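You operate a simulated robot arm through the tools that you are given. There is no shell and no other tool. Be economical: measure what you need, move in short steps, check, and stop when the job is done.

You are at the controls of a simulated robot arm. One attempt, no reset.

JOB
Put things in order on the folding table top. At the end: the grey roller from the folding table top stands where the blue battery pack stood; the black watch is on the brown coaster; the green battery pack stands where the grey roller stood; the white light bulb from the folding table top stands where the black watch stood; the blue battery pack stands where the white light bulb stood; whatever was shut is shut again. Leave all else as you found it, and nothing knocked over.

It is judged by the outcome, as a careful person would: the job done as asked, and still so three seconds after it is handed in. It fails if anything else is knocked over, pushed out of place, dropped, spilled or broken.

ROBOT AND FRAMES
A 5-joint arm with a two-finger parallel gripper, fixed in place. Base frame: the origin is at the foot of the arm, x ahead of it, y to its left, z up; the work surface is at about z = 0. Lengths are in mm, angles in rad, forces in N, time in s.
With the tool pointing down near the work surface it reaches from about 260 to 680 mm from the base axis. Its first joint turns from -1.152 to 1.152 rad. The tool tilts only in the upright plane through the base axis and itself; it spins freely about its own axis. Payload 2.9 kg.
The TCP is the grasp point between the finger pads, 30 mm short of the fingertips. In the tool frame z runs along the fingers and y along their closing line. The gripper opens to 110 mm. The fingers are 20 mm wide and 10 mm thick; the gripper's body (48 by 112 mm) begins 55 mm behind the TCP.
Orientation is told as [roll, pitch, yaw] about the base's x, y, z axes, in that order, counted from this pose: with the fingers straight down and closing along the base's y, the tool's x points along the base's -x, its y along +y and its z along -z.

CONTROLS
- The arm moves only by the tool nudge_tool. Its arguments are lists of equal length, an entry for each row: "angular": the turn, a rotation vector about the tool's x, y, z in rad, a list of three; "xyz": the shift along the tool's x, y, z in mm, a list of three; "jaw": the closure, from 0 (fully open) to 1 (shut). In form: {"angular": [[rx, ry, rz], ...], "xyz": [[dx, dy, dz], ...], "jaw": [jaw, ...]}. A call has 1 to 10 rows; each row shifts and turns the commanded pose from where the row before left it, along the tool's axes as they then stand. Rows are played at 5 a second. More than 50 mm and 0.15 rad between two rows, or a gripper value outside its range, and nothing of the call is played. A pose out of reach is approached as far as the arm can. The call stops where the force on the tool passes 40 N (or 10 N more than at its start, if that is more) or the arm is blocked; 0.2 s more then pass. Each finger travels about 108 mm/s and halts on what it meets, pressing with about 25 N; the grip force reading is that of the motor and also rises with nothing between the fingers. The clock runs only during rows and for 0.2 s after the last one: add rows that do not move to give the fingers time. The reply holds the time, the measured pose of the TCP, the force on the tool along the base axes, the opening and the grip force, in the units named above and with some noise, with the torque about the TCP (base axes, N m) and any sound that the robot's microphone picked up.
- Cameras (640 x 400 px; columns grow to the right, rows downward): "scene" is fixed at [34.5, -452.4, 599.2]; the picture's right is [0.78, -0.63, 0.00], its down [-0.38, -0.47, -0.80] and it looks along [0.50, 0.62, -0.61] (base axes); focal length 280 px, centre (320, 200). "wrist" rides on the gripper at [72, 17, -103] in the tool frame; the picture's right is [-0.23, 0.97, 0.00], its down [-0.76, -0.18, -0.62] and it looks along [-0.61, -0.14, 0.78] (tool axes); focal length 222 px, centre (320, 200). There is no depth. A picture from a camera that has moved, and an enlarged one, comes with that camera's place and axes in the base frame and with its lens.
- grab_frame(camera): a new picture of that camera. No time passes.
- zoom(camera, box): a new picture of the part [left, top, right, bottom] of that camera's present view, enlarged. No time passes.
- close_job(): hands the job in; it is judged then, once.

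Work in short steps. Places have to be worked out from the pictures, the camera data and where the tool is seen: move nearer, look again, correct. Check each grasp and each placing, and mend what went wrong. You have 120 turns and 68 pictures in all, those below and enlarged ones among them. Open the gripper and draw the arm clear of the work before you hand the job in, unless the task says otherwise; then end with one line.

The tools are called by a JSON object that holds its "name" and its "arguments". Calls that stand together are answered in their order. nudge_tool: Moves the arm, as the interface text tells. Its arguments: {"type":"object","properties":{"angular":{"type":"array"},"xyz":{"type":"array"},"jaw":{"type":"array"}},"required":["angular","xyz","jaw"]} The other tools are called the same way: grab_frame (camera) takes a picture; zoom (camera, box) takes an enlarged picture of a part of a camera's view; close_job () hands the job in.

At the start:

```text
t: 0.0
tcp_pos: [457.8, -38.8, 332.5]
ee_rot: [0.001, 0.0, -0.002]
ft_force: [0.2, 1.0, 0.1]
moment: [-0.01, 0.0, 0.02]
gripper_width: 110.0
gripper_force: 0.1
```

scene: 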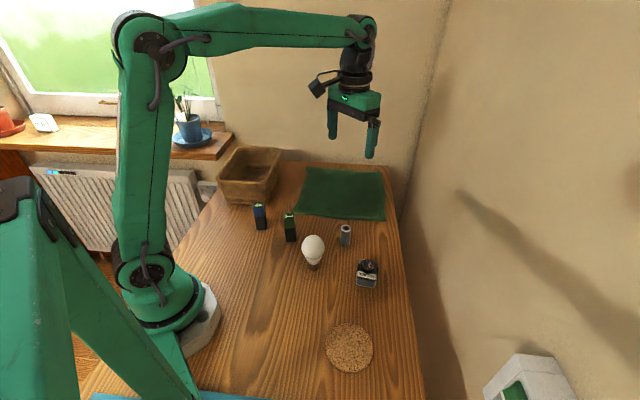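
wrist: 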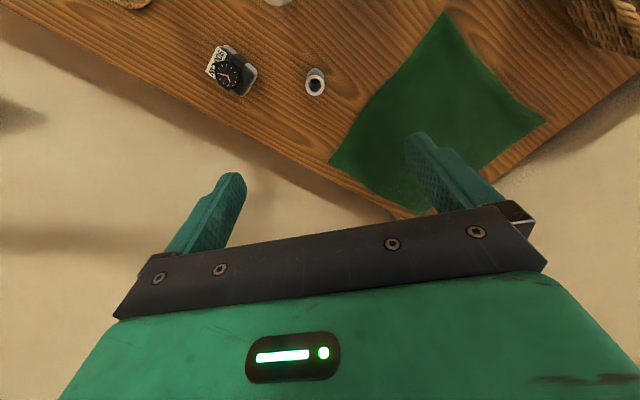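

I'll enlarge the table region of the scene view to see the objects clearly.

{"name": "zoom", "arguments": {"camera": "scene", "box": [230, 180, 410, 292]}}

{"name": "zoom", "arguments": {"camera": "scene", "box": [200, 270, 440, 400]}}

```text
3.56 times, centred on (320, 236) of scene
camera zoom: at [34.5, -452.4, 599.2], right [0.78, -0.63, 0.0], down [-0.38, -0.47, -0.8], along [0.5, 0.62, -0.61], focal length 997 px, centre (320, 72)
```

zoom: 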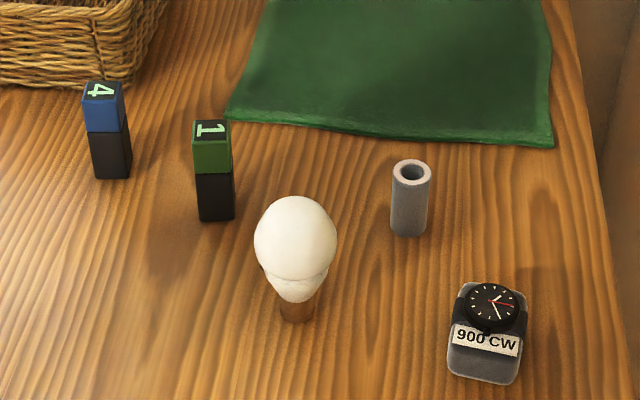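

```text
2.67 times, centred on (320, 335) of scene
camera zoom: at [34.5, -452.4, 599.2], right [0.78, -0.63, 0.0], down [-0.38, -0.47, -0.8], along [0.5, 0.62, -0.61], focal length 748 px, centre (320, -160)
```

zoom: 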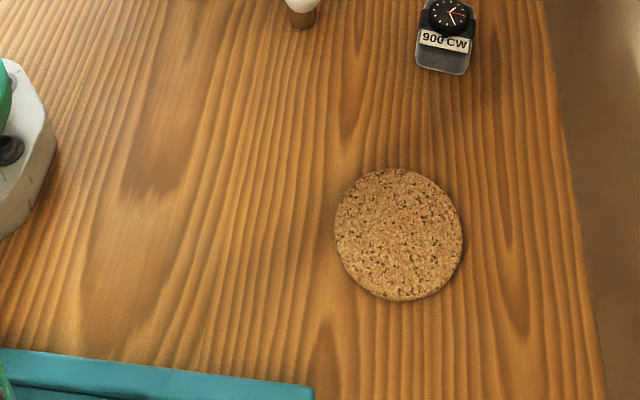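

The objects are located roughly: watch (404,-181), coaster (256,-275), roller (452,-51), bulb (326,-63), green pack (339,64), blue pack (295,161). I move above the watch to look closely.

{"name": "nudge_tool", "arguments": {"angular": [[0, 0, 0], [0, 0, 0], [0, 0, 0], [0, 0, 0], [0, 0, 0], [0, 0, 0]], "xyz": [[10.8, -28.4, 26.4], [10.8, -28.4, 26.4], [10.8, -28.4, 26.4], [10.8, -28.4, 26.4], [10.8, -28.4, 26.4], [0, 0, 0]], "jaw": [0, 0, 0, 0, 0, 0]}}

{"name": "grab_frame", "arguments": {"camera": "wrist"}}

```text
t: 1.4
tcp_pos: [400.8, -177.7, 201.1]
ee_rot: [0.0, 0.0, 0.001]
ft_force: [-0.3, 0.5, 0.0]
moment: [-0.02, -0.01, 0.03]
gripper_width: 110.2
gripper_force: 0.1
```

```text
63 pictures are left
camera wrist: at [327.1, -161.0, 303.8], right [0.23, 0.97, 0.0], down [0.76, -0.18, 0.62], along [0.61, -0.14, -0.78], focal length 222 px, centre (320, 200)
```

wrist: 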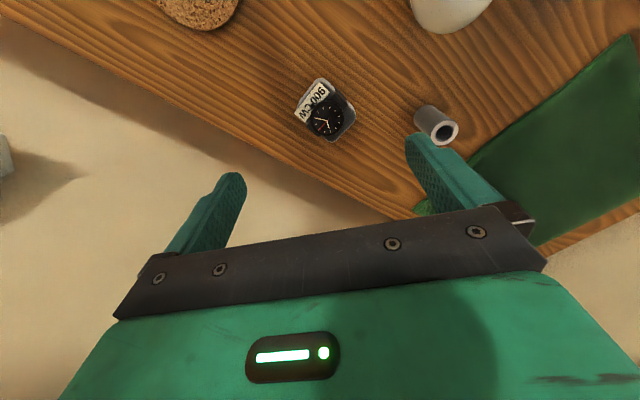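

The watch sits almost under the tool; I enlarge to see its shape and orientation.

{"name": "zoom", "arguments": {"camera": "wrist", "box": [280, 70, 376, 150]}}

{"name": "zoom", "arguments": {"camera": "scene", "box": [335, 245, 405, 300]}}

```text
5.00 times, centred on (328, 110) of wrist
camera zoom: at [327.1, -161.0, 303.8], right [0.23, 0.97, 0.0], down [0.76, -0.18, 0.62], along [0.61, -0.14, -0.78], focal length 1111 px, centre (280, 650)
```

zoom: 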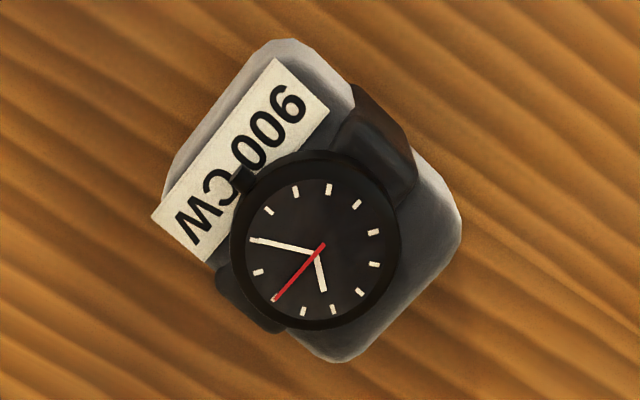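

```text
7.27 times, centred on (370, 272) of scene
camera zoom: at [34.5, -452.4, 599.2], right [0.78, -0.63, 0.0], down [-0.38, -0.47, -0.8], along [0.5, 0.62, -0.61], focal length 2040 px, centre (-44, -327)
```

zoom: 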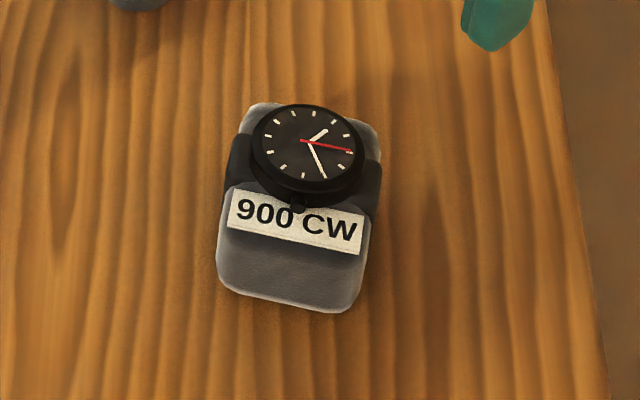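

The watch with its cushion is one piece, about 55x65 mm near (413,-174), strap running at about 126° from x. I turn the fingers to close along the strap line and descend somewhat to check.

{"name": "nudge_tool", "arguments": {"angular": [[0, 0, -0.126], [0, 0, -0.126], [0, 0, -0.126], [0, 0, -0.126], [0, 0, -0.126], [0, 0, 0], [0, 0, 0]], "xyz": [[0, 0, 10], [0, 0, 10], [0, 0, 10], [0, 0, 10], [0, 0, 10], [-12, -4, 0], [0, 0, 0]], "jaw": [0, 0, 0, 0, 0, 0, 0]}}

{"name": "grab_frame", "arguments": {"camera": "wrist"}}

```text
t: 3.0
tcp_pos: [415.0, -175.8, 152.4]
ee_rot: [0.0, 0.0, 0.634]
ft_force: [-0.2, 0.2, 0.0]
moment: [0.01, -0.01, -0.01]
gripper_width: 109.9
gripper_force: 0.0
```

```text
60 pictures are left
camera wrist: at [344.9, -204.2, 255.5], right [-0.39, 0.92, 0.0], down [0.72, 0.31, 0.62], along [0.57, 0.24, -0.78], focal length 222 px, centre (320, 200)
```

wrist: 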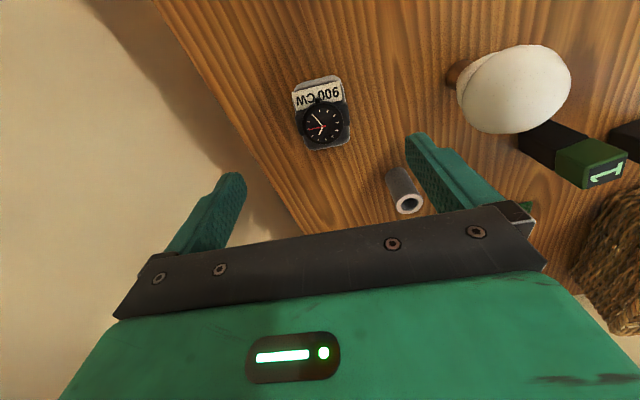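

The watch is centred and aligned between the fingers. I descend to TCP z≈40.

{"name": "nudge_tool", "arguments": {"angular": [[0, 0, 0], [0, 0, 0], [0, 0, 0], [0, 0, 0]], "xyz": [[0, 0, 40], [0, 0, 40], [0, 0, 32], [0, 0, 0]], "jaw": [0, 0, 0, 0]}}

{"name": "grab_frame", "arguments": {"camera": "wrist"}}

{"name": "zoom", "arguments": {"camera": "scene", "box": [300, 200, 440, 300]}}

```text
t: 4.0
tcp_pos: [414.6, -173.6, 36.3]
ee_rot: [-0.001, 0.0, 0.631]
ft_force: [0.1, -0.7, 0.3]
moment: [-0.03, -0.03, 0.04]
gripper_width: 110.1
gripper_force: 0.0
```

```text
59 pictures are left
camera wrist: at [345.0, -203.3, 140.0], right [-0.39, 0.92, 0.0], down [0.72, 0.31, 0.62], along [0.57, 0.24, -0.78], focal length 222 px, centre (320, 200)
```

wrist: 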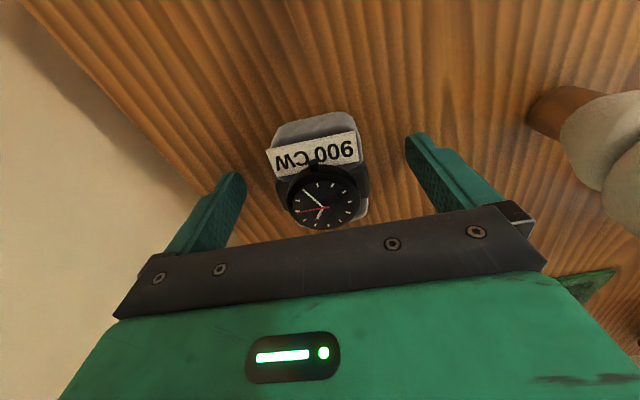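

```text
4.00 times, centred on (370, 250) of scene
camera zoom: at [34.5, -452.4, 599.2], right [0.78, -0.63, 0.0], down [-0.38, -0.47, -0.8], along [0.5, 0.62, -0.61], focal length 1122 px, centre (120, 0)
```

zoom: 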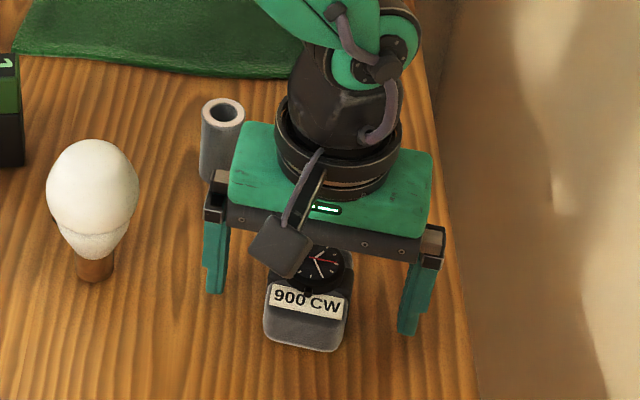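

Watch is centred; I close the gripper.

{"name": "nudge_tool", "arguments": {"angular": [[0, 0, 0], [0, 0, 0], [0, 0, 0], [0, 0, 0]], "xyz": [[0, 0, 0], [0, 0, 0], [0, 0, 0], [0, 0, 0]], "jaw": [0.4, 0.7, 1, 1]}}

```text
t: 5.0
tcp_pos: [414.7, -174.2, 37.3]
ee_rot: [-0.001, -0.001, 0.631]
ft_force: [0.1, -0.2, -0.2]
moment: [0.0, -0.03, 0.01]
gripper_width: 49.4
gripper_force: 25.4
```

Gripped at 49 mm. I lift 70 mm and carry toward the coaster, stopping about 40 mm short to look.

{"name": "nudge_tool", "arguments": {"angular": [[0, 0, 0], [0, 0, 0], [0, 0, 0], [0, 0, 0], [0, 0, 0], [0, 0, 0], [0, 0, 0]], "xyz": [[0, 0, -35], [0, 0, -35], [37, 2.5, 0], [37, 2.5, 0], [37, 2.5, 0], [37, 2.5, 0], [0, 0, 0]], "jaw": [1, 1, 1, 1, 1, 1, 1]}}

{"name": "grab_frame", "arguments": {"camera": "wrist"}}

{"name": "grab_frame", "arguments": {"camera": "scene"}}

```text
t: 6.6
tcp_pos: [288.9, -255.2, 110.7]
ee_rot: [-0.001, -0.001, 0.63]
ft_force: [0.8, 0.6, -0.9]
moment: [0.05, 0.0, 0.02]
gripper_width: 49.6
gripper_force: 25.2
```

```text
57 pictures are left
camera wrist: at [219.6, -282.9, 213.2], right [-0.39, 0.92, 0.0], down [0.72, 0.31, 0.62], along [0.57, 0.24, -0.78], focal length 222 px, centre (320, 200)
```

wrist: 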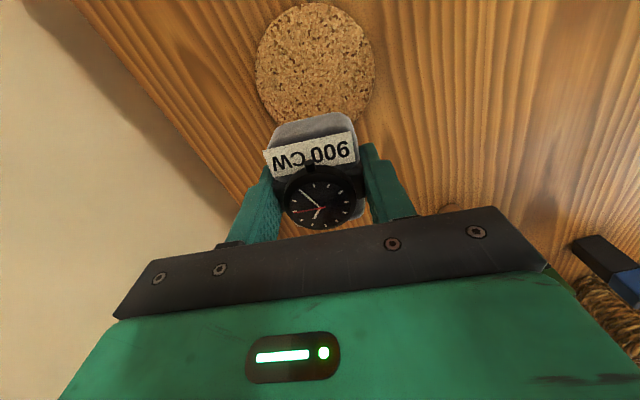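

```text
56 pictures are left
```

scene: 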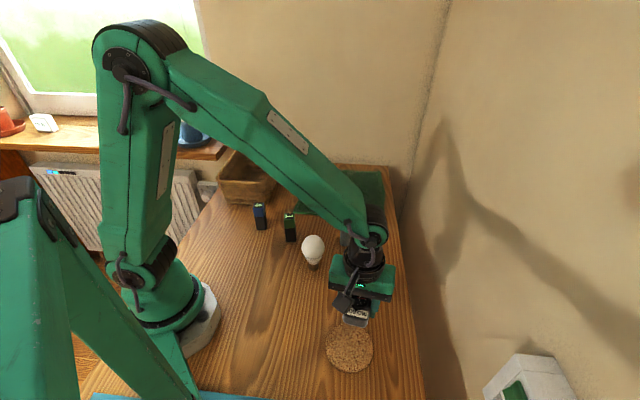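

Both views put the coaster centre near (255,-274). I shift over it and lower to just above.

{"name": "nudge_tool", "arguments": {"angular": [[0, 0, 0], [0, 0, 0], [0, 0, 0], [0, 0, 0], [0, 0, 0]], "xyz": [[38.6, 4.7, 0], [0, 0, 0], [0, 0, 30], [0, 0, 27], [0, 0, 0]], "jaw": [1, 1, 1, 1, 1]}}

{"name": "zoom", "arguments": {"camera": "scene", "box": [280, 260, 440, 400]}}

{"name": "grab_frame", "arguments": {"camera": "wrist"}}

```text
t: 7.8
tcp_pos: [256.3, -274.3, 53.2]
ee_rot: [0.0, -0.001, 0.631]
ft_force: [-0.4, 0.5, -1.0]
moment: [0.01, 0.0, 0.02]
gripper_width: 50.0
gripper_force: 25.0
```

```text
2.86 times, centred on (360, 330) of scene
camera zoom: at [34.5, -452.4, 599.2], right [0.78, -0.63, 0.0], down [-0.38, -0.47, -0.8], along [0.5, 0.62, -0.61], focal length 802 px, centre (206, -171)
```

zoom: 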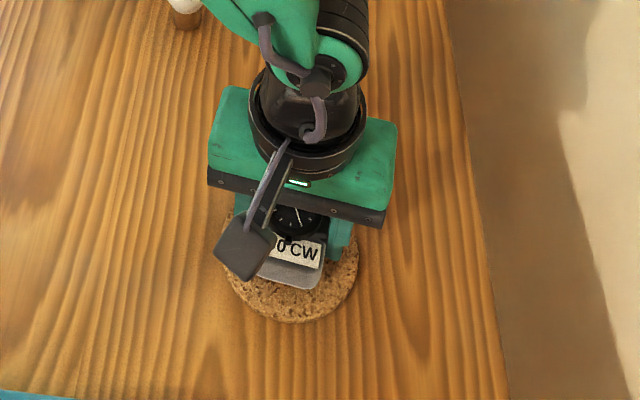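

```text
54 pictures are left
camera wrist: at [186.0, -302.5, 156.1], right [-0.39, 0.92, 0.0], down [0.72, 0.31, 0.62], along [0.57, 0.24, -0.78], focal length 222 px, centre (320, 200)
```

wrist: 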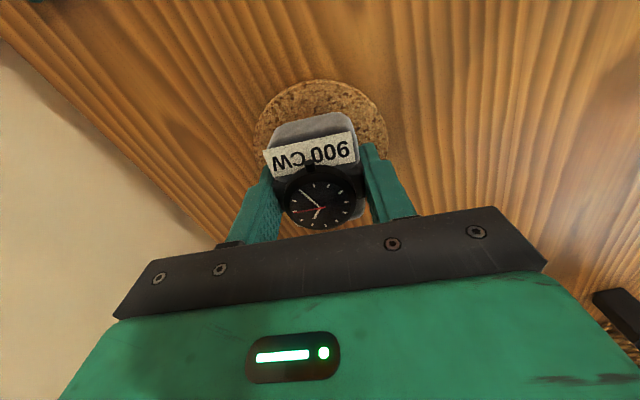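

Centred over the coaster. I lower gently in small steps until contact.

{"name": "nudge_tool", "arguments": {"angular": [[0, 0, 0], [0, 0, 0], [0, 0, 0], [0, 0, 0]], "xyz": [[0, 0, 3], [0, 0, 3], [0, 0, 3], [0, 0, 0]], "jaw": [1, 1, 1, 1]}}

```text
t: 8.8
tcp_pos: [256.4, -274.1, 43.2]
ee_rot: [-0.001, -0.001, 0.629]
ft_force: [1.2, 0.0, -0.9]
moment: [0.01, 0.01, -0.02]
gripper_width: 49.8
gripper_force: 25.2
```

{"name": "nudge_tool", "arguments": {"angular": [[0, 0, 0], [0, 0, 0]], "xyz": [[0, 0, 2], [0, 0, 0]], "jaw": [1, 1]}}

```text
t: 9.4
tcp_pos: [255.4, -275.1, 42.5]
ee_rot: [-0.003, -0.001, 0.629]
ft_force: [-3.5, 4.4, 27.8]
moment: [0.25, 0.18, 0.01]
gripper_width: 49.6
gripper_force: 25.3
```

Contact at z≈42. I ease off 1 mm, open partially, then rise.

{"name": "nudge_tool", "arguments": {"angular": [[0, 0, 0], [0, 0, 0], [0, 0, 0], [0, 0, 0], [0, 0, 0], [0, 0, 0], [0, 0, 0]], "xyz": [[0, 0, -0.8], [0, 0, 0], [0, 0, 0], [0, 0, -20], [0, 0, -40], [0, 0, -40], [0, 0, 0]], "jaw": [1, 0.4, 0.25, 0.25, 0.25, 0.1, 0]}}

{"name": "grab_frame", "arguments": {"camera": "wrist"}}

```text
t: 11.0
tcp_pos: [254.7, -272.9, 141.6]
ee_rot: [-0.001, -0.001, 0.631]
ft_force: [0.0, 0.2, 0.0]
moment: [-0.06, 0.01, -0.02]
gripper_width: 109.9
gripper_force: 0.0
```

```text
53 pictures are left
camera wrist: at [185.4, -302.7, 245.9], right [-0.39, 0.92, 0.0], down [0.72, 0.31, 0.62], along [0.57, 0.24, -0.78], focal length 222 px, centre (320, 200)
```

wrist: 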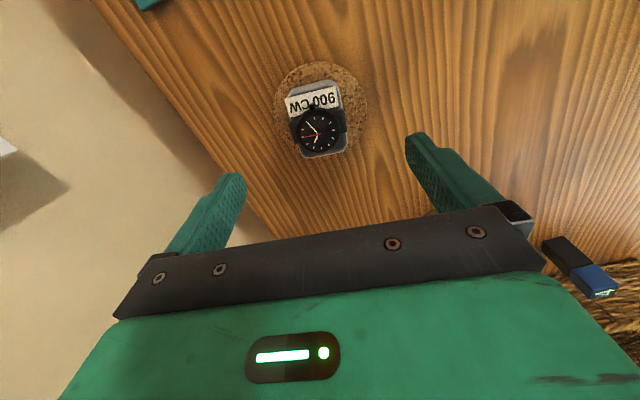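

Watch sits on the coaster well centred. Next, rise and move over the bulb near (326,-63).

{"name": "nudge_tool", "arguments": {"angular": [[0, 0, 0], [0, 0, 0], [0, 0, 0], [0, 0, 0], [0, 0, 0], [0, 0, 0], [0, 0, 0], [0, 0, 0]], "xyz": [[0, 0, -40], [0, 0, -40], [-36.3, 25.5, 0], [-36.3, 25.5, 0], [-36.3, 25.5, 0], [-36.3, 25.5, 0], [-36.3, 25.5, 0], [0, 0, 0]], "jaw": [0, 0, 0, 0, 0, 0, 0, 0]}}

{"name": "grab_frame", "arguments": {"camera": "wrist"}}

{"name": "zoom", "arguments": {"camera": "scene", "box": [230, 180, 410, 292]}}

```text
t: 12.8
tcp_pos: [325.7, -63.3, 222.5]
ee_rot: [0.001, 0.0, 0.63]
ft_force: [-0.4, 0.1, 0.0]
moment: [0.01, 0.0, 0.0]
gripper_width: 110.2
gripper_force: 0.0
```

```text
52 pictures are left
camera wrist: at [256.1, -91.8, 325.1], right [-0.39, 0.92, 0.0], down [0.72, 0.3, 0.62], along [0.57, 0.24, -0.78], focal length 222 px, centre (320, 200)
```

wrist: 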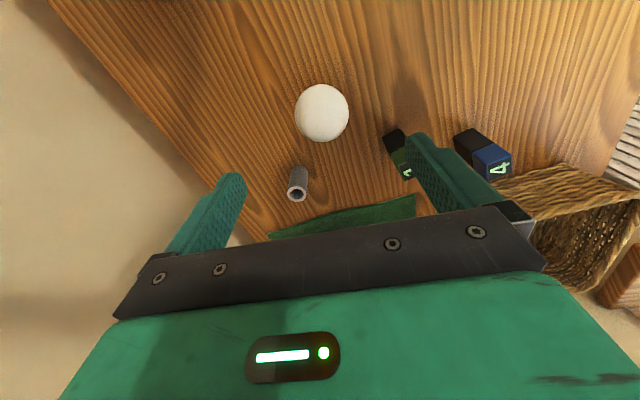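

```text
3.56 times, centred on (320, 236) of scene
camera zoom: at [34.5, -452.3, 599.2], right [0.78, -0.63, 0.0], down [-0.38, -0.47, -0.8], along [0.5, 0.62, -0.61], focal length 997 px, centre (320, 72)
```

zoom: 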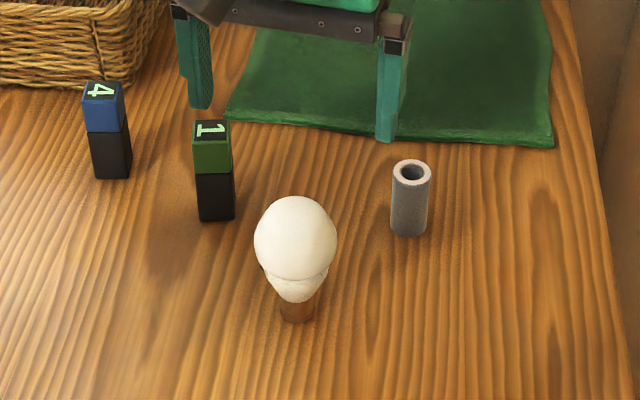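

Bulb centred under the tool. I descend to z≈110 and check.

{"name": "nudge_tool", "arguments": {"angular": [[0, 0, 0], [0, 0, 0], [0, 0, 0], [0, 0, 0]], "xyz": [[0, 1.5, 40], [0, 0, 40], [0, 0, 30], [0, 0, 0]], "jaw": [0, 0, 0, 0]}}

{"name": "grab_frame", "arguments": {"camera": "wrist"}}

{"name": "zoom", "arguments": {"camera": "scene", "box": [230, 180, 410, 292]}}

```text
t: 13.8
tcp_pos: [325.5, -64.7, 111.5]
ee_rot: [0.001, -0.001, 0.63]
ft_force: [-0.1, -0.3, 0.0]
moment: [-0.02, -0.02, -0.01]
gripper_width: 109.8
gripper_force: 0.1
```

```text
50 pictures are left
camera wrist: at [256.2, -92.2, 214.1], right [-0.39, 0.92, 0.0], down [0.72, 0.31, 0.62], along [0.57, 0.24, -0.78], focal length 222 px, centre (320, 200)
```

wrist: 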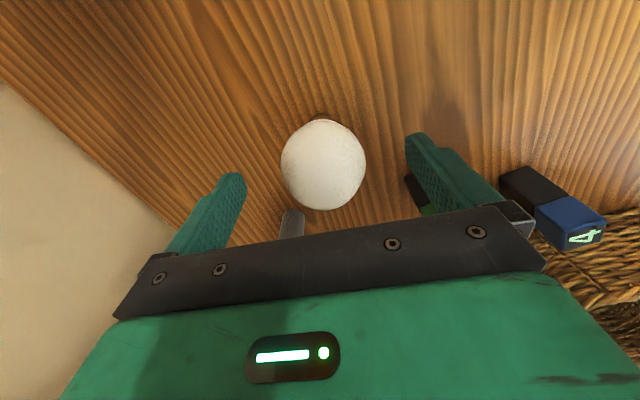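

```text
3.56 times, centred on (320, 236) of scene
camera zoom: at [34.5, -452.4, 599.2], right [0.78, -0.63, 0.0], down [-0.38, -0.47, -0.8], along [0.5, 0.62, -0.61], focal length 997 px, centre (320, 72)
```

zoom: 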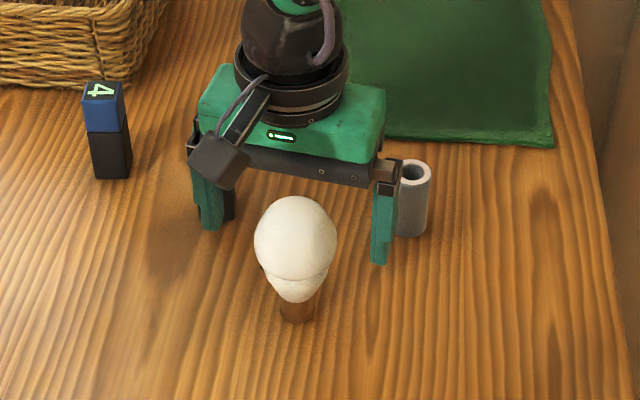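

Well centred. I lower to z≈78 and close on the globe.

{"name": "nudge_tool", "arguments": {"angular": [[0, 0, 0], [0, 0, 0], [0, 0, 0], [0, 0, 0], [0, 0, 0], [0, 0, 0]], "xyz": [[-1, 1, 17], [0, 0, 17], [0, 0, 0], [0, 0, 0], [0, 0, 0], [0, 0, 0]], "jaw": [0, 0, 0.35, 0.6, 1, 1]}}

{"name": "zoom", "arguments": {"camera": "scene", "box": [230, 180, 410, 292]}}

```text
t: 15.2
tcp_pos: [325.8, -61.0, 78.3]
ee_rot: [0.001, 0.0, 0.629]
ft_force: [0.5, 0.4, -0.1]
moment: [-0.01, 0.01, -0.01]
gripper_width: 57.6
gripper_force: 24.9
```

```text
3.56 times, centred on (320, 236) of scene
camera zoom: at [34.5, -452.4, 599.2], right [0.78, -0.63, 0.0], down [-0.38, -0.47, -0.8], along [0.5, 0.62, -0.61], focal length 997 px, centre (320, 72)
```

zoom: 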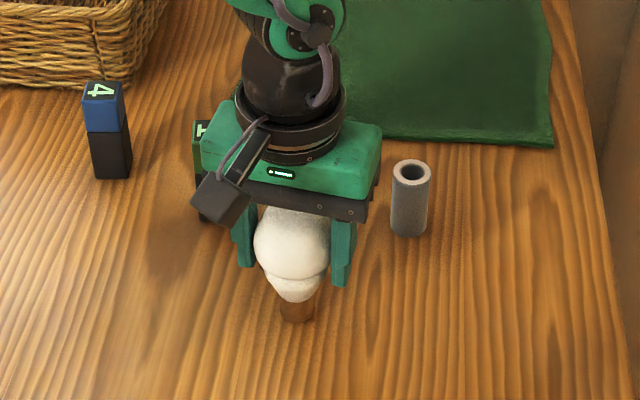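

Gripped at 57.6 mm. Lift 50 mm and carry to the watch's old place (415,-174).

{"name": "nudge_tool", "arguments": {"angular": [[0, 0, 0], [0, 0, 0], [0, 0, 0], [0, 0, 0], [0, 0, 0], [0, 0, 0], [0, 0, 0], [0, 0, 0]], "xyz": [[0, 0, -25], [0, 0, -25], [-1.3, -29, 0], [-1.3, -29, 0], [-1.3, -29, 0], [-1.3, -29, 0], [-1.3, -29, 0], [0, 0, 0]], "jaw": [1, 1, 1, 1, 1, 1, 1, 1]}}

{"name": "zoom", "arguments": {"camera": "scene", "box": [260, 180, 440, 292]}}

```text
t: 17.0
tcp_pos: [416.6, -176.1, 129.3]
ee_rot: [0.001, -0.001, 0.63]
ft_force: [-0.4, -0.2, -1.0]
moment: [0.02, -0.01, -0.02]
gripper_width: 57.6
gripper_force: 24.9
```

```text
3.56 times, centred on (350, 236) of scene
camera zoom: at [34.5, -452.4, 599.2], right [0.78, -0.63, 0.0], down [-0.38, -0.47, -0.8], along [0.5, 0.62, -0.61], focal length 997 px, centre (213, 72)
```

zoom: 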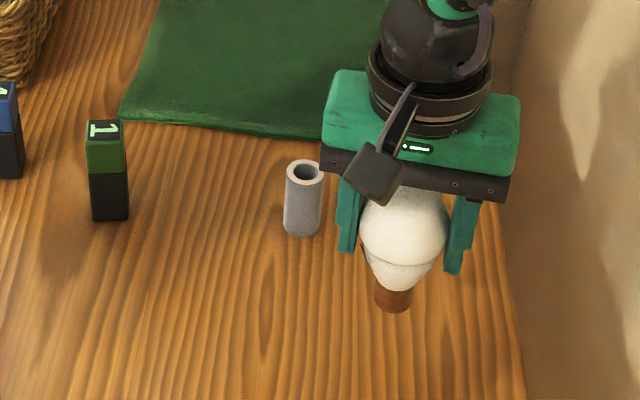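

Bulb hangs upright. I lower to just above the table.

{"name": "nudge_tool", "arguments": {"angular": [[0, 0, 0], [0, 0, 0], [0, 0, 0], [0, 0, 0]], "xyz": [[0.4, 2.5, 24], [0, 0, 22], [0, 0, 3], [0, 0, 0]], "jaw": [1, 1, 1, 1]}}

```text
t: 18.0
tcp_pos: [414.6, -172.7, 79.4]
ee_rot: [0.001, 0.0, 0.629]
ft_force: [0.6, -0.1, 0.0]
moment: [-0.02, -0.01, 0.03]
gripper_width: 57.5
gripper_force: 25.1
```

No contact yet (z≈79, grasp was at 78.3). Lower 1 mm at a time.

{"name": "nudge_tool", "arguments": {"angular": [[0, 0, 0], [0, 0, 0]], "xyz": [[0, 0, 1], [0, 0, 0]], "jaw": [1, 1]}}

```text
t: 18.6
tcp_pos: [415.2, -172.3, 77.2]
ee_rot: [-0.002, -0.001, 0.63]
ft_force: [-1.5, 1.0, 2.9]
moment: [0.07, 0.06, 0.04]
gripper_width: 57.7
gripper_force: 24.9
```

Light contact. I open the fingers and check before rising.

{"name": "nudge_tool", "arguments": {"angular": [[0, 0, 0], [0, 0, 0], [0, 0, 0], [0, 0, 0]], "xyz": [[0, 0, 0], [0, 0, 0], [0, 0, 0], [0, 0, 0]], "jaw": [0.4, 0.2, 0, 0]}}

{"name": "zoom", "arguments": {"camera": "scene", "box": [260, 180, 440, 292]}}

```text
t: 19.6
tcp_pos: [415.1, -173.0, 78.6]
ee_rot: [0.0, -0.001, 0.63]
ft_force: [0.1, -0.2, 0.6]
moment: [0.01, 0.04, 0.0]
gripper_width: 110.0
gripper_force: 0.1
```

```text
3.56 times, centred on (350, 236) of scene
camera zoom: at [34.5, -452.4, 599.2], right [0.78, -0.63, 0.0], down [-0.38, -0.47, -0.8], along [0.5, 0.62, -0.61], focal length 997 px, centre (213, 72)
```

zoom: 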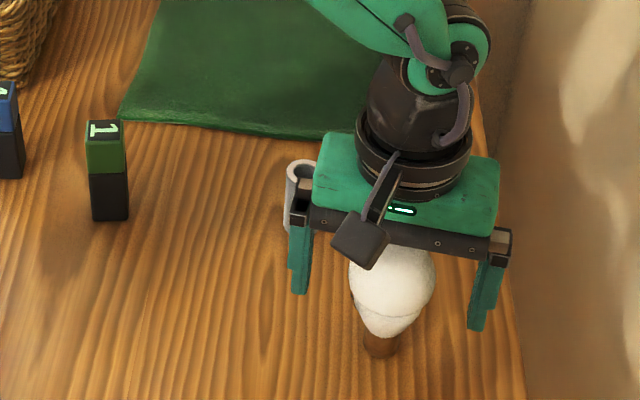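

Bulb stands. I rise and go over toward the blue pack.

{"name": "nudge_tool", "arguments": {"angular": [[0, 0, 0], [0, 0, 0], [0, 0, 0], [0, 0, 0]], "xyz": [[0, 0, -40], [0, 0, -40], [0, 0, -45], [0, 0, -20]], "jaw": [0, 0, 0, 0]}}

{"name": "nudge_tool", "arguments": {"angular": [[0, 0, 0], [0, 0, 0], [0, 0, 0], [0, 0, 0], [0, 0, 0], [0, 0, 0], [0, 0, 0], [0, 0, 0], [0, 0, 0]], "xyz": [[-12.5, 42.5, 0], [-12.5, 42.5, 0], [-12.5, 42.5, 0], [-12.5, 42.5, 0], [-12.5, 42.5, 0], [-12.5, 42.5, 0], [-12.5, 42.5, 0], [-12.5, 42.5, 0], [0, 0, 0]], "jaw": [0, 0, 0, 0, 0, 0, 0, 0, 0]}}

{"name": "grab_frame", "arguments": {"camera": "wrist"}}

{"name": "grab_frame", "arguments": {"camera": "scene"}}

```text
t: 20.6
tcp_pos: [414.1, -175.3, 222.2]
ee_rot: [0.001, -0.001, 0.631]
ft_force: [0.4, -0.3, 1.2]
moment: [0.02, 0.05, 0.0]
gripper_width: 110.1
gripper_force: 0.1
```

```text
t: 22.6
tcp_pos: [296.6, 160.7, 222.9]
ee_rot: [-0.001, 0.0, 0.632]
ft_force: [-0.5, -0.2, -0.9]
moment: [-0.04, 0.0, 0.03]
gripper_width: 110.1
gripper_force: 0.0
```

```text
45 pictures are left
camera wrist: at [226.4, 131.3, 325.2], right [-0.39, 0.92, 0.0], down [0.72, 0.3, 0.62], along [0.57, 0.24, -0.78], focal length 222 px, centre (320, 200)
```

wrist: 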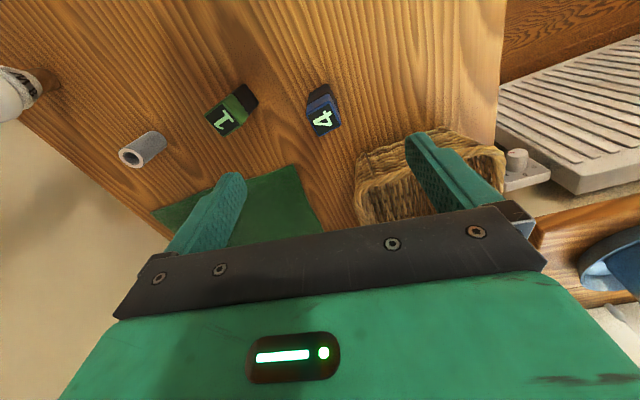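

```text
44 pictures are left
```

scene: 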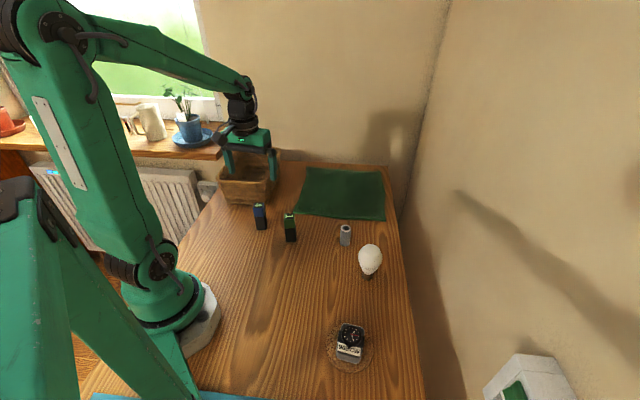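

All good so far. I enlarge the blue and green packs in the wrist view to get orientation.

{"name": "zoom", "arguments": {"camera": "wrist", "box": [190, 70, 350, 150]}}

```text
4.00 times, centred on (270, 110) of wrist
camera zoom: at [226.4, 131.3, 325.2], right [-0.39, 0.92, 0.0], down [0.72, 0.3, 0.62], along [0.57, 0.24, -0.78], focal length 888 px, centre (520, 560)
```

zoom: 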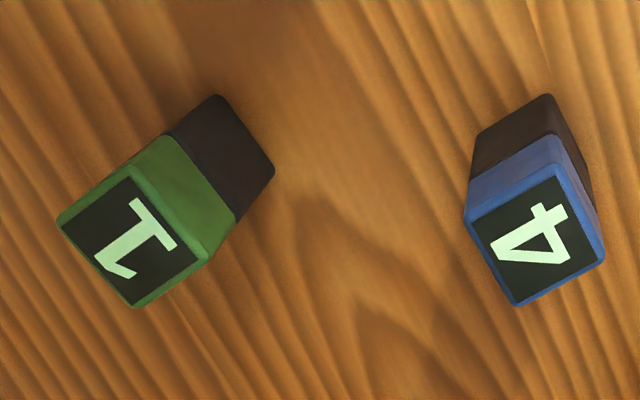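

Blue pack: ~28 mm square, ~84 mm tall, centre near (299,167), sides at 52.5°/142.5°. I turn the yaw to 0.916 and go down to z=130 to check alignment.

{"name": "nudge_tool", "arguments": {"angular": [[0, 0, -0.143], [0, 0, -0.143], [0, 0, 0], [0, 0, 0], [0, 0, 0]], "xyz": [[0, 0, 20], [0, 0, 20], [-6.2, 1.75, 25], [0, 0, 25], [0, 0, 0]], "jaw": [0, 0, 0, 0, 0]}}

{"name": "grab_frame", "arguments": {"camera": "wrist"}}

```text
t: 23.8
tcp_pos: [296.3, 166.7, 132.1]
ee_rot: [0.001, 0.002, 0.916]
ft_force: [0.6, -0.7, -0.4]
moment: [0.04, 0.02, -0.02]
gripper_width: 109.9
gripper_force: 0.0
```

```text
42 pictures are left
camera wrist: at [238.4, 119.4, 235.3], right [-0.63, 0.77, 0.0], down [0.6, 0.5, 0.62], along [0.48, 0.4, -0.78], focal length 222 px, centre (320, 200)
```

wrist: 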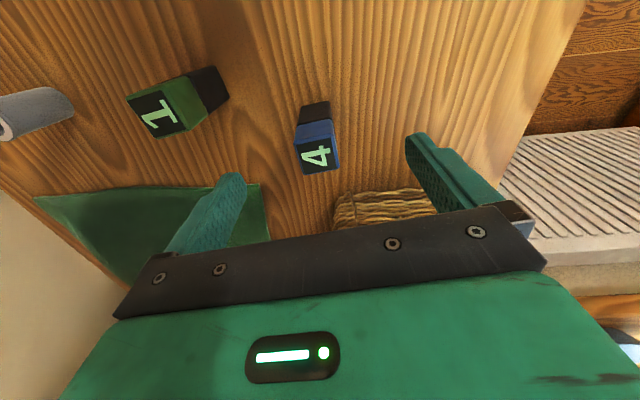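

Pack aligned with the fingers, offset about 2–3 mm ahead. I correct slightly, lower to z≈55 and grip.

{"name": "nudge_tool", "arguments": {"angular": [[0, 0, 0], [0, 0, 0], [0, 0, 0], [0, 0, 0], [0, 0, 0], [0, 0, 0], [0, 0, 0]], "xyz": [[-2, -1, 38], [0, 0, 38], [0, 0, 0], [0, 0, 0], [0, 0, 0], [0, 0, 0], [0, 0, 0]], "jaw": [0, 0, 0, 0.4, 0.7, 1, 1]}}

{"name": "grab_frame", "arguments": {"camera": "wrist"}}

```text
t: 25.4
tcp_pos: [299.1, 167.3, 57.4]
ee_rot: [-0.001, 0.0, 0.915]
ft_force: [-0.6, -0.5, 0.3]
moment: [0.01, 0.06, -0.01]
gripper_width: 30.2
gripper_force: 24.6
```

```text
41 pictures are left
camera wrist: at [240.4, 120.5, 159.3], right [-0.63, 0.77, 0.0], down [0.6, 0.5, 0.62], along [0.48, 0.4, -0.78], focal length 222 px, centre (320, 200)
```

wrist: 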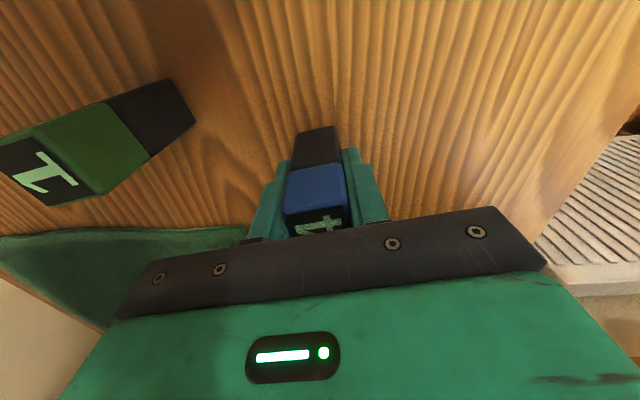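

Gripped at 30 mm. Lift 110 mm, clear of the green pack, and carry to the bulb's old place (325.5,-62).

{"name": "nudge_tool", "arguments": {"angular": [[0, 0, 0], [0, 0, 0], [0, 0, 0], [0, 0, 0], [0, 0, 0], [0, 0, 0], [0, 0, 0], [0, 0, 0], [0, 0, 0], [0, 0, 0]], "xyz": [[0, 0, -36], [0, 0, -37], [0, 0, -37], [27.6, -26.8, 0], [27.6, -26.8, 0], [27.6, -26.8, 0], [27.6, -26.8, 0], [27.6, -26.8, 0], [27.6, -26.8, 0], [0, 0, 0]], "jaw": [1, 1, 1, 1, 1, 1, 1, 1, 1, 1]}}

{"name": "grab_frame", "arguments": {"camera": "scene"}}

```text
t: 27.6
tcp_pos: [327.7, -62.5, 168.2]
ee_rot: [0.0, -0.001, 0.916]
ft_force: [0.7, 0.6, -0.8]
moment: [-0.03, 0.01, 0.02]
gripper_width: 29.8
gripper_force: 24.9
```

```text
40 pictures are left
```

scene: 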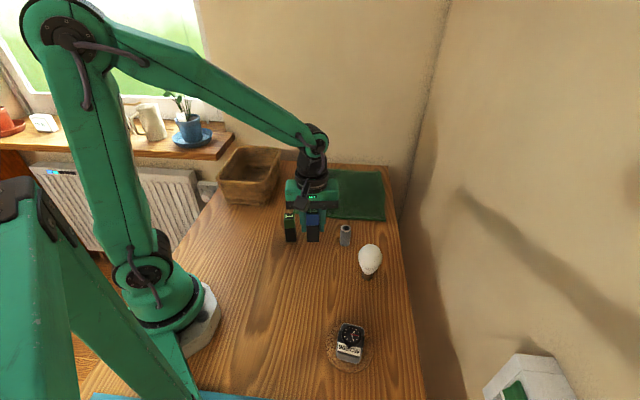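

In place above the spot; lower 106 mm.

{"name": "nudge_tool", "arguments": {"angular": [[0, 0, 0], [0, 0, 0], [0, 0, 0], [0, 0, 0]], "xyz": [[0.7, 1, 36], [0, 0, 36], [0, 0, 34], [0, 0, 0]], "jaw": [1, 1, 1, 1]}}

```text
t: 28.6
tcp_pos: [324.0, -60.9, 60.8]
ee_rot: [0.0, 0.001, 0.916]
ft_force: [-0.7, -0.7, -1.6]
moment: [-0.02, 0.01, 0.0]
gripper_width: 29.8
gripper_force: 25.0
```

{"name": "nudge_tool", "arguments": {"angular": [[0, 0, 0], [0, 0, 0], [0, 0, 0], [0, 0, 0]], "xyz": [[0, 0, 1.5], [0, 0, 1], [0, 0, 1], [0, 0, 0]], "jaw": [1, 1, 1, 1]}}

```text
t: 29.6
tcp_pos: [326.0, -61.7, 58.9]
ee_rot: [0.001, 0.0, 0.917]
ft_force: [-0.2, 0.0, -1.0]
moment: [0.03, 0.0, -0.02]
gripper_width: 29.8
gripper_force: 24.8
```

Should be half a millimetre above the table; lower a little more.

{"name": "nudge_tool", "arguments": {"angular": [[0, 0, 0], [0, 0, 0]], "xyz": [[0, 0, 0.8], [0, 0, 0]], "jaw": [1, 1]}}

```text
t: 30.2
tcp_pos: [325.3, -62.3, 56.3]
ee_rot: [-0.001, 0.0, 0.916]
ft_force: [-0.3, -0.4, -1.7]
moment: [0.02, -0.03, 0.02]
gripper_width: 30.0
gripper_force: 24.6
```

{"name": "nudge_tool", "arguments": {"angular": [[0, 0, 0], [0, 0, 0]], "xyz": [[0, 0, 0.8], [0, 0, 0]], "jaw": [1, 1]}}

```text
t: 30.8
tcp_pos: [326.4, -62.3, 54.6]
ee_rot: [-0.001, 0.001, 0.915]
ft_force: [-0.5, -0.2, 2.3]
moment: [0.04, 0.01, -0.01]
gripper_width: 29.5
gripper_force: 24.9
```

Contact felt. Open and look.

{"name": "nudge_tool", "arguments": {"angular": [[0, 0, 0], [0, 0, 0], [0, 0, 0], [0, 0, 0]], "xyz": [[0, 0, 0], [0, 0, 0], [0, 0, 0], [0, 0, 0]], "jaw": [0.6, 0.4, 0.2, 0]}}

{"name": "nudge_tool", "arguments": {"angular": [[0, 0, 0], [0, 0, 0], [0, 0, 0], [0, 0, 0], [0, 0, 0]], "xyz": [[0, 0, -40], [0, 0, -40], [0, 0, -40], [0, 0, -40], [0, 0, 0]], "jaw": [0, 0, 0, 0, 0]}}

{"name": "grab_frame", "arguments": {"camera": "wrist"}}

{"name": "zoom", "arguments": {"camera": "scene", "box": [230, 180, 410, 292]}}

```text
t: 31.8
tcp_pos: [326.0, -60.5, 56.1]
ee_rot: [-0.001, -0.001, 0.916]
ft_force: [0.0, 0.0, 0.9]
moment: [0.01, 0.0, -0.02]
gripper_width: 109.9
gripper_force: 0.1
```

```text
t: 33.0
tcp_pos: [324.4, -63.0, 218.1]
ee_rot: [-0.001, -0.001, 0.915]
ft_force: [0.5, -0.1, 0.8]
moment: [-0.02, 0.02, 0.02]
gripper_width: 109.9
gripper_force: 0.1
```

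```text
39 pictures are left
camera wrist: at [265.7, -109.6, 320.8], right [-0.63, 0.77, 0.0], down [0.6, 0.5, 0.62], along [0.48, 0.4, -0.78], focal length 222 px, centre (320, 200)
```

wrist: 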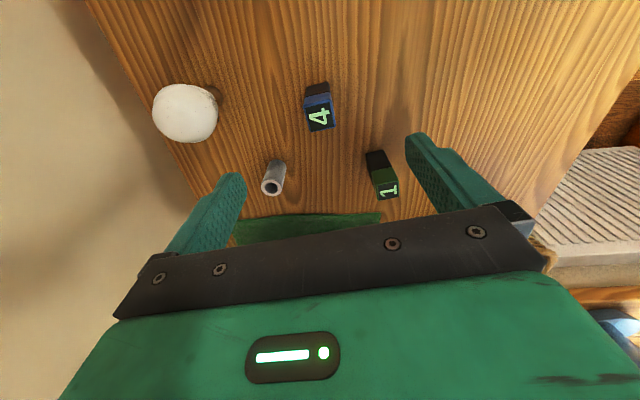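

```text
3.56 times, centred on (320, 236) of scene
camera zoom: at [34.5, -452.4, 599.2], right [0.78, -0.63, 0.0], down [-0.38, -0.47, -0.8], along [0.5, 0.62, -0.61], focal length 997 px, centre (320, 72)
```

zoom: 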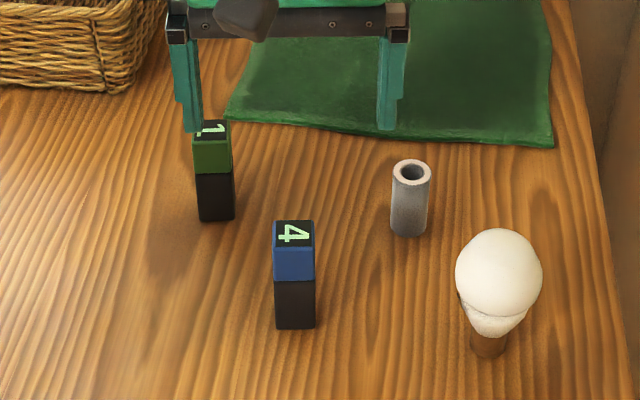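

Blue pack stands upright in place. Now over to the roller near (451,-48), descending to z≈140.

{"name": "nudge_tool", "arguments": {"angular": [[0, 0, 0], [0, 0, 0], [0, 0, 0], [0, 0, 0], [0, 0, 0], [0, 0, 0]], "xyz": [[-29.5, -30.3, 0], [-29.5, -30.3, 0], [-29.5, -30.3, 0], [0, 0, 40], [0, 0, 40], [0, 0, 0]], "jaw": [0, 0, 0, 0, 0, 0]}}

{"name": "grab_frame", "arguments": {"camera": "wrist"}}

```text
t: 34.4
tcp_pos: [451.8, -46.3, 133.7]
ee_rot: [-0.002, -0.001, 0.916]
ft_force: [0.0, 1.4, -1.1]
moment: [0.01, 0.02, -0.05]
gripper_width: 110.1
gripper_force: 0.1
```

```text
37 pictures are left
camera wrist: at [392.5, -92.6, 236.9], right [-0.63, 0.77, 0.0], down [0.6, 0.5, 0.62], along [0.48, 0.4, -0.78], focal length 222 px, centre (320, 200)
```

wrist: 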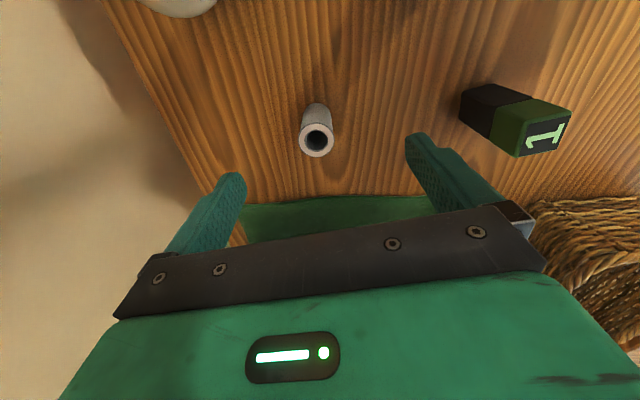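

Roller centred at about (453,-46). Lower to z≈38 and grip.

{"name": "nudge_tool", "arguments": {"angular": [[0, 0, 0], [0, 0, 0], [0, 0, 0], [0, 0, 0], [0, 0, 0], [0, 0, 0], [0, 0, 0], [0, 0, 0]], "xyz": [[-1, -1, 35], [0, 0, 35], [0, 0, 26], [0, 0, 0], [0, 0, 0], [0, 0, 0], [0, 0, 0], [0, 0, 0]], "jaw": [0, 0, 0, 0, 0.4, 0.7, 1, 1]}}

{"name": "grab_frame", "arguments": {"camera": "wrist"}}

```text
t: 36.2
tcp_pos: [453.0, -47.6, 39.4]
ee_rot: [0.0, 0.001, 0.917]
ft_force: [0.2, -0.3, 2.2]
moment: [-0.02, -0.02, 0.02]
gripper_width: 33.7
gripper_force: 24.7
```

```text
36 pictures are left
camera wrist: at [393.8, -94.7, 141.0], right [-0.63, 0.77, 0.0], down [0.6, 0.5, 0.62], along [0.48, 0.4, -0.78], focal length 222 px, centre (320, 200)
```

wrist: 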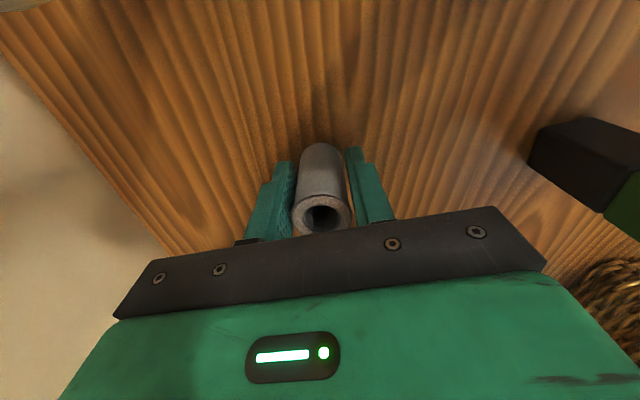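

Gripped at 34 mm. Lift 110 mm and carry to the blue pack's old place (299.5,167.3).

{"name": "nudge_tool", "arguments": {"angular": [[0, 0, 0], [0, 0, 0], [0, 0, 0], [0, 0, 0], [0, 0, 0], [0, 0, 0], [0, 0, 0], [0, 0, 0], [0, 0, 0], [0, 0, 0]], "xyz": [[0, 0, -36], [0, 0, -37], [0, 0, -37], [-12.8, 42, 0], [-12.8, 42, 0], [-12.8, 42, 0], [-12.8, 42, 0], [-12.8, 42, 0], [-12.8, 42, 0], [0, 0, 0]], "jaw": [1, 1, 1, 1, 1, 1, 1, 1, 1, 1]}}

{"name": "grab_frame", "arguments": {"camera": "wrist"}}

{"name": "zoom", "arguments": {"camera": "scene", "box": [200, 150, 410, 281]}}

```text
t: 38.4
tcp_pos: [298.2, 170.5, 151.0]
ee_rot: [-0.001, 0.0, 0.915]
ft_force: [-0.6, 0.4, -0.3]
moment: [-0.01, 0.0, -0.01]
gripper_width: 33.7
gripper_force: 25.2
```

```text
35 pictures are left
camera wrist: at [240.0, 123.2, 253.4], right [-0.63, 0.77, 0.0], down [0.6, 0.5, 0.62], along [0.48, 0.4, -0.78], focal length 222 px, centre (320, 200)
```

wrist: 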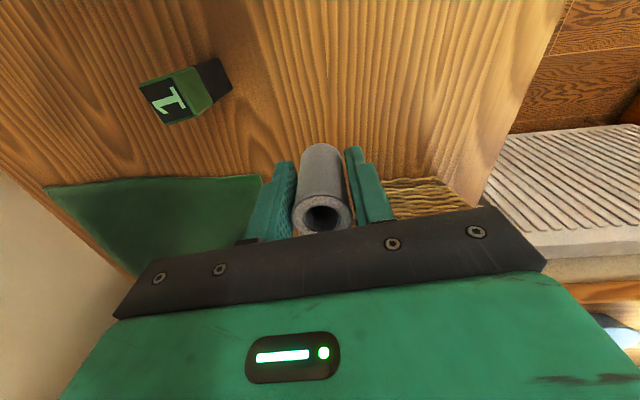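

```text
3.05 times, centred on (305, 216) of scene
camera zoom: at [34.5, -452.3, 599.2], right [0.78, -0.63, 0.0], down [-0.38, -0.47, -0.8], along [0.5, 0.62, -0.61], focal length 855 px, centre (366, 153)
```

zoom: 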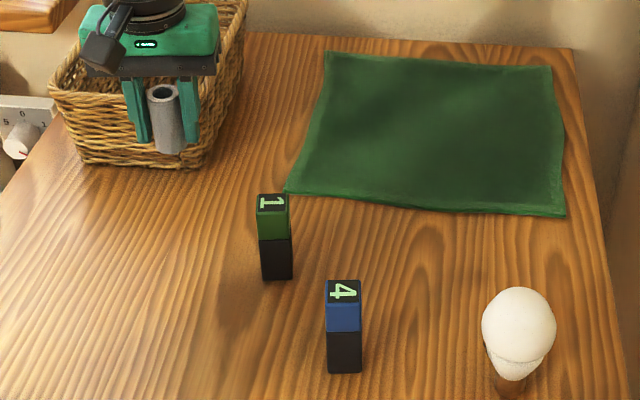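

About 2 mm off in y; correct and lower 107 mm.

{"name": "nudge_tool", "arguments": {"angular": [[0, 0, 0], [0, 0, 0], [0, 0, 0], [0, 0, 0]], "xyz": [[1, -1.5, 36], [0, 0, 36], [0, 0, 35], [0, 0, 0]], "jaw": [1, 1, 1, 1]}}

{"name": "nudge_tool", "arguments": {"angular": [[0, 0, 0], [0, 0, 0], [0, 0, 0], [0, 0, 0]], "xyz": [[0, 0, 1], [0, 0, 1], [0, 0, 1], [0, 0, 0]], "jaw": [1, 1, 1, 1]}}

```text
t: 39.4
tcp_pos: [298.8, 168.1, 42.0]
ee_rot: [-0.001, 0.0, 0.915]
ft_force: [-0.8, -0.7, 0.2]
moment: [-0.03, 0.03, 0.02]
gripper_width: 33.4
gripper_force: 24.2
```

```text
t: 40.4
tcp_pos: [300.8, 166.4, 39.9]
ee_rot: [0.001, 0.001, 0.916]
ft_force: [-0.5, 0.6, -0.3]
moment: [0.02, 0.01, 0.01]
gripper_width: 33.5
gripper_force: 25.2
```

Nearly down; one more small step to find contact.

{"name": "nudge_tool", "arguments": {"angular": [[0, 0, 0], [0, 0, 0]], "xyz": [[0, 0, 0.8], [0, 0, 0]], "jaw": [1, 1]}}

```text
t: 41.0
tcp_pos: [300.1, 166.0, 39.8]
ee_rot: [0.001, 0.0, 0.916]
ft_force: [0.6, -0.4, -0.6]
moment: [-0.01, 0.0, 0.01]
gripper_width: 33.3
gripper_force: 24.7
```

{"name": "nudge_tool", "arguments": {"angular": [[0, 0, 0], [0, 0, 0]], "xyz": [[0, 0, 0.8], [0, 0, 0]], "jaw": [1, 1]}}

```text
t: 41.6
tcp_pos: [300.6, 167.2, 39.5]
ee_rot: [0.0, 0.0, 0.918]
ft_force: [0.2, -0.5, -1.7]
moment: [-0.02, 0.01, 0.02]
gripper_width: 33.5
gripper_force: 25.4
```

{"name": "nudge_tool", "arguments": {"angular": [[0, 0, 0], [0, 0, 0]], "xyz": [[0, 0, 0.8], [0, 0, 0]], "jaw": [1, 1]}}

```text
t: 42.2
tcp_pos: [300.2, 166.2, 39.0]
ee_rot: [-0.001, 0.001, 0.917]
ft_force: [-7.6, 2.1, 16.7]
moment: [0.2, 0.23, 0.03]
gripper_width: 33.5
gripper_force: 24.4
```

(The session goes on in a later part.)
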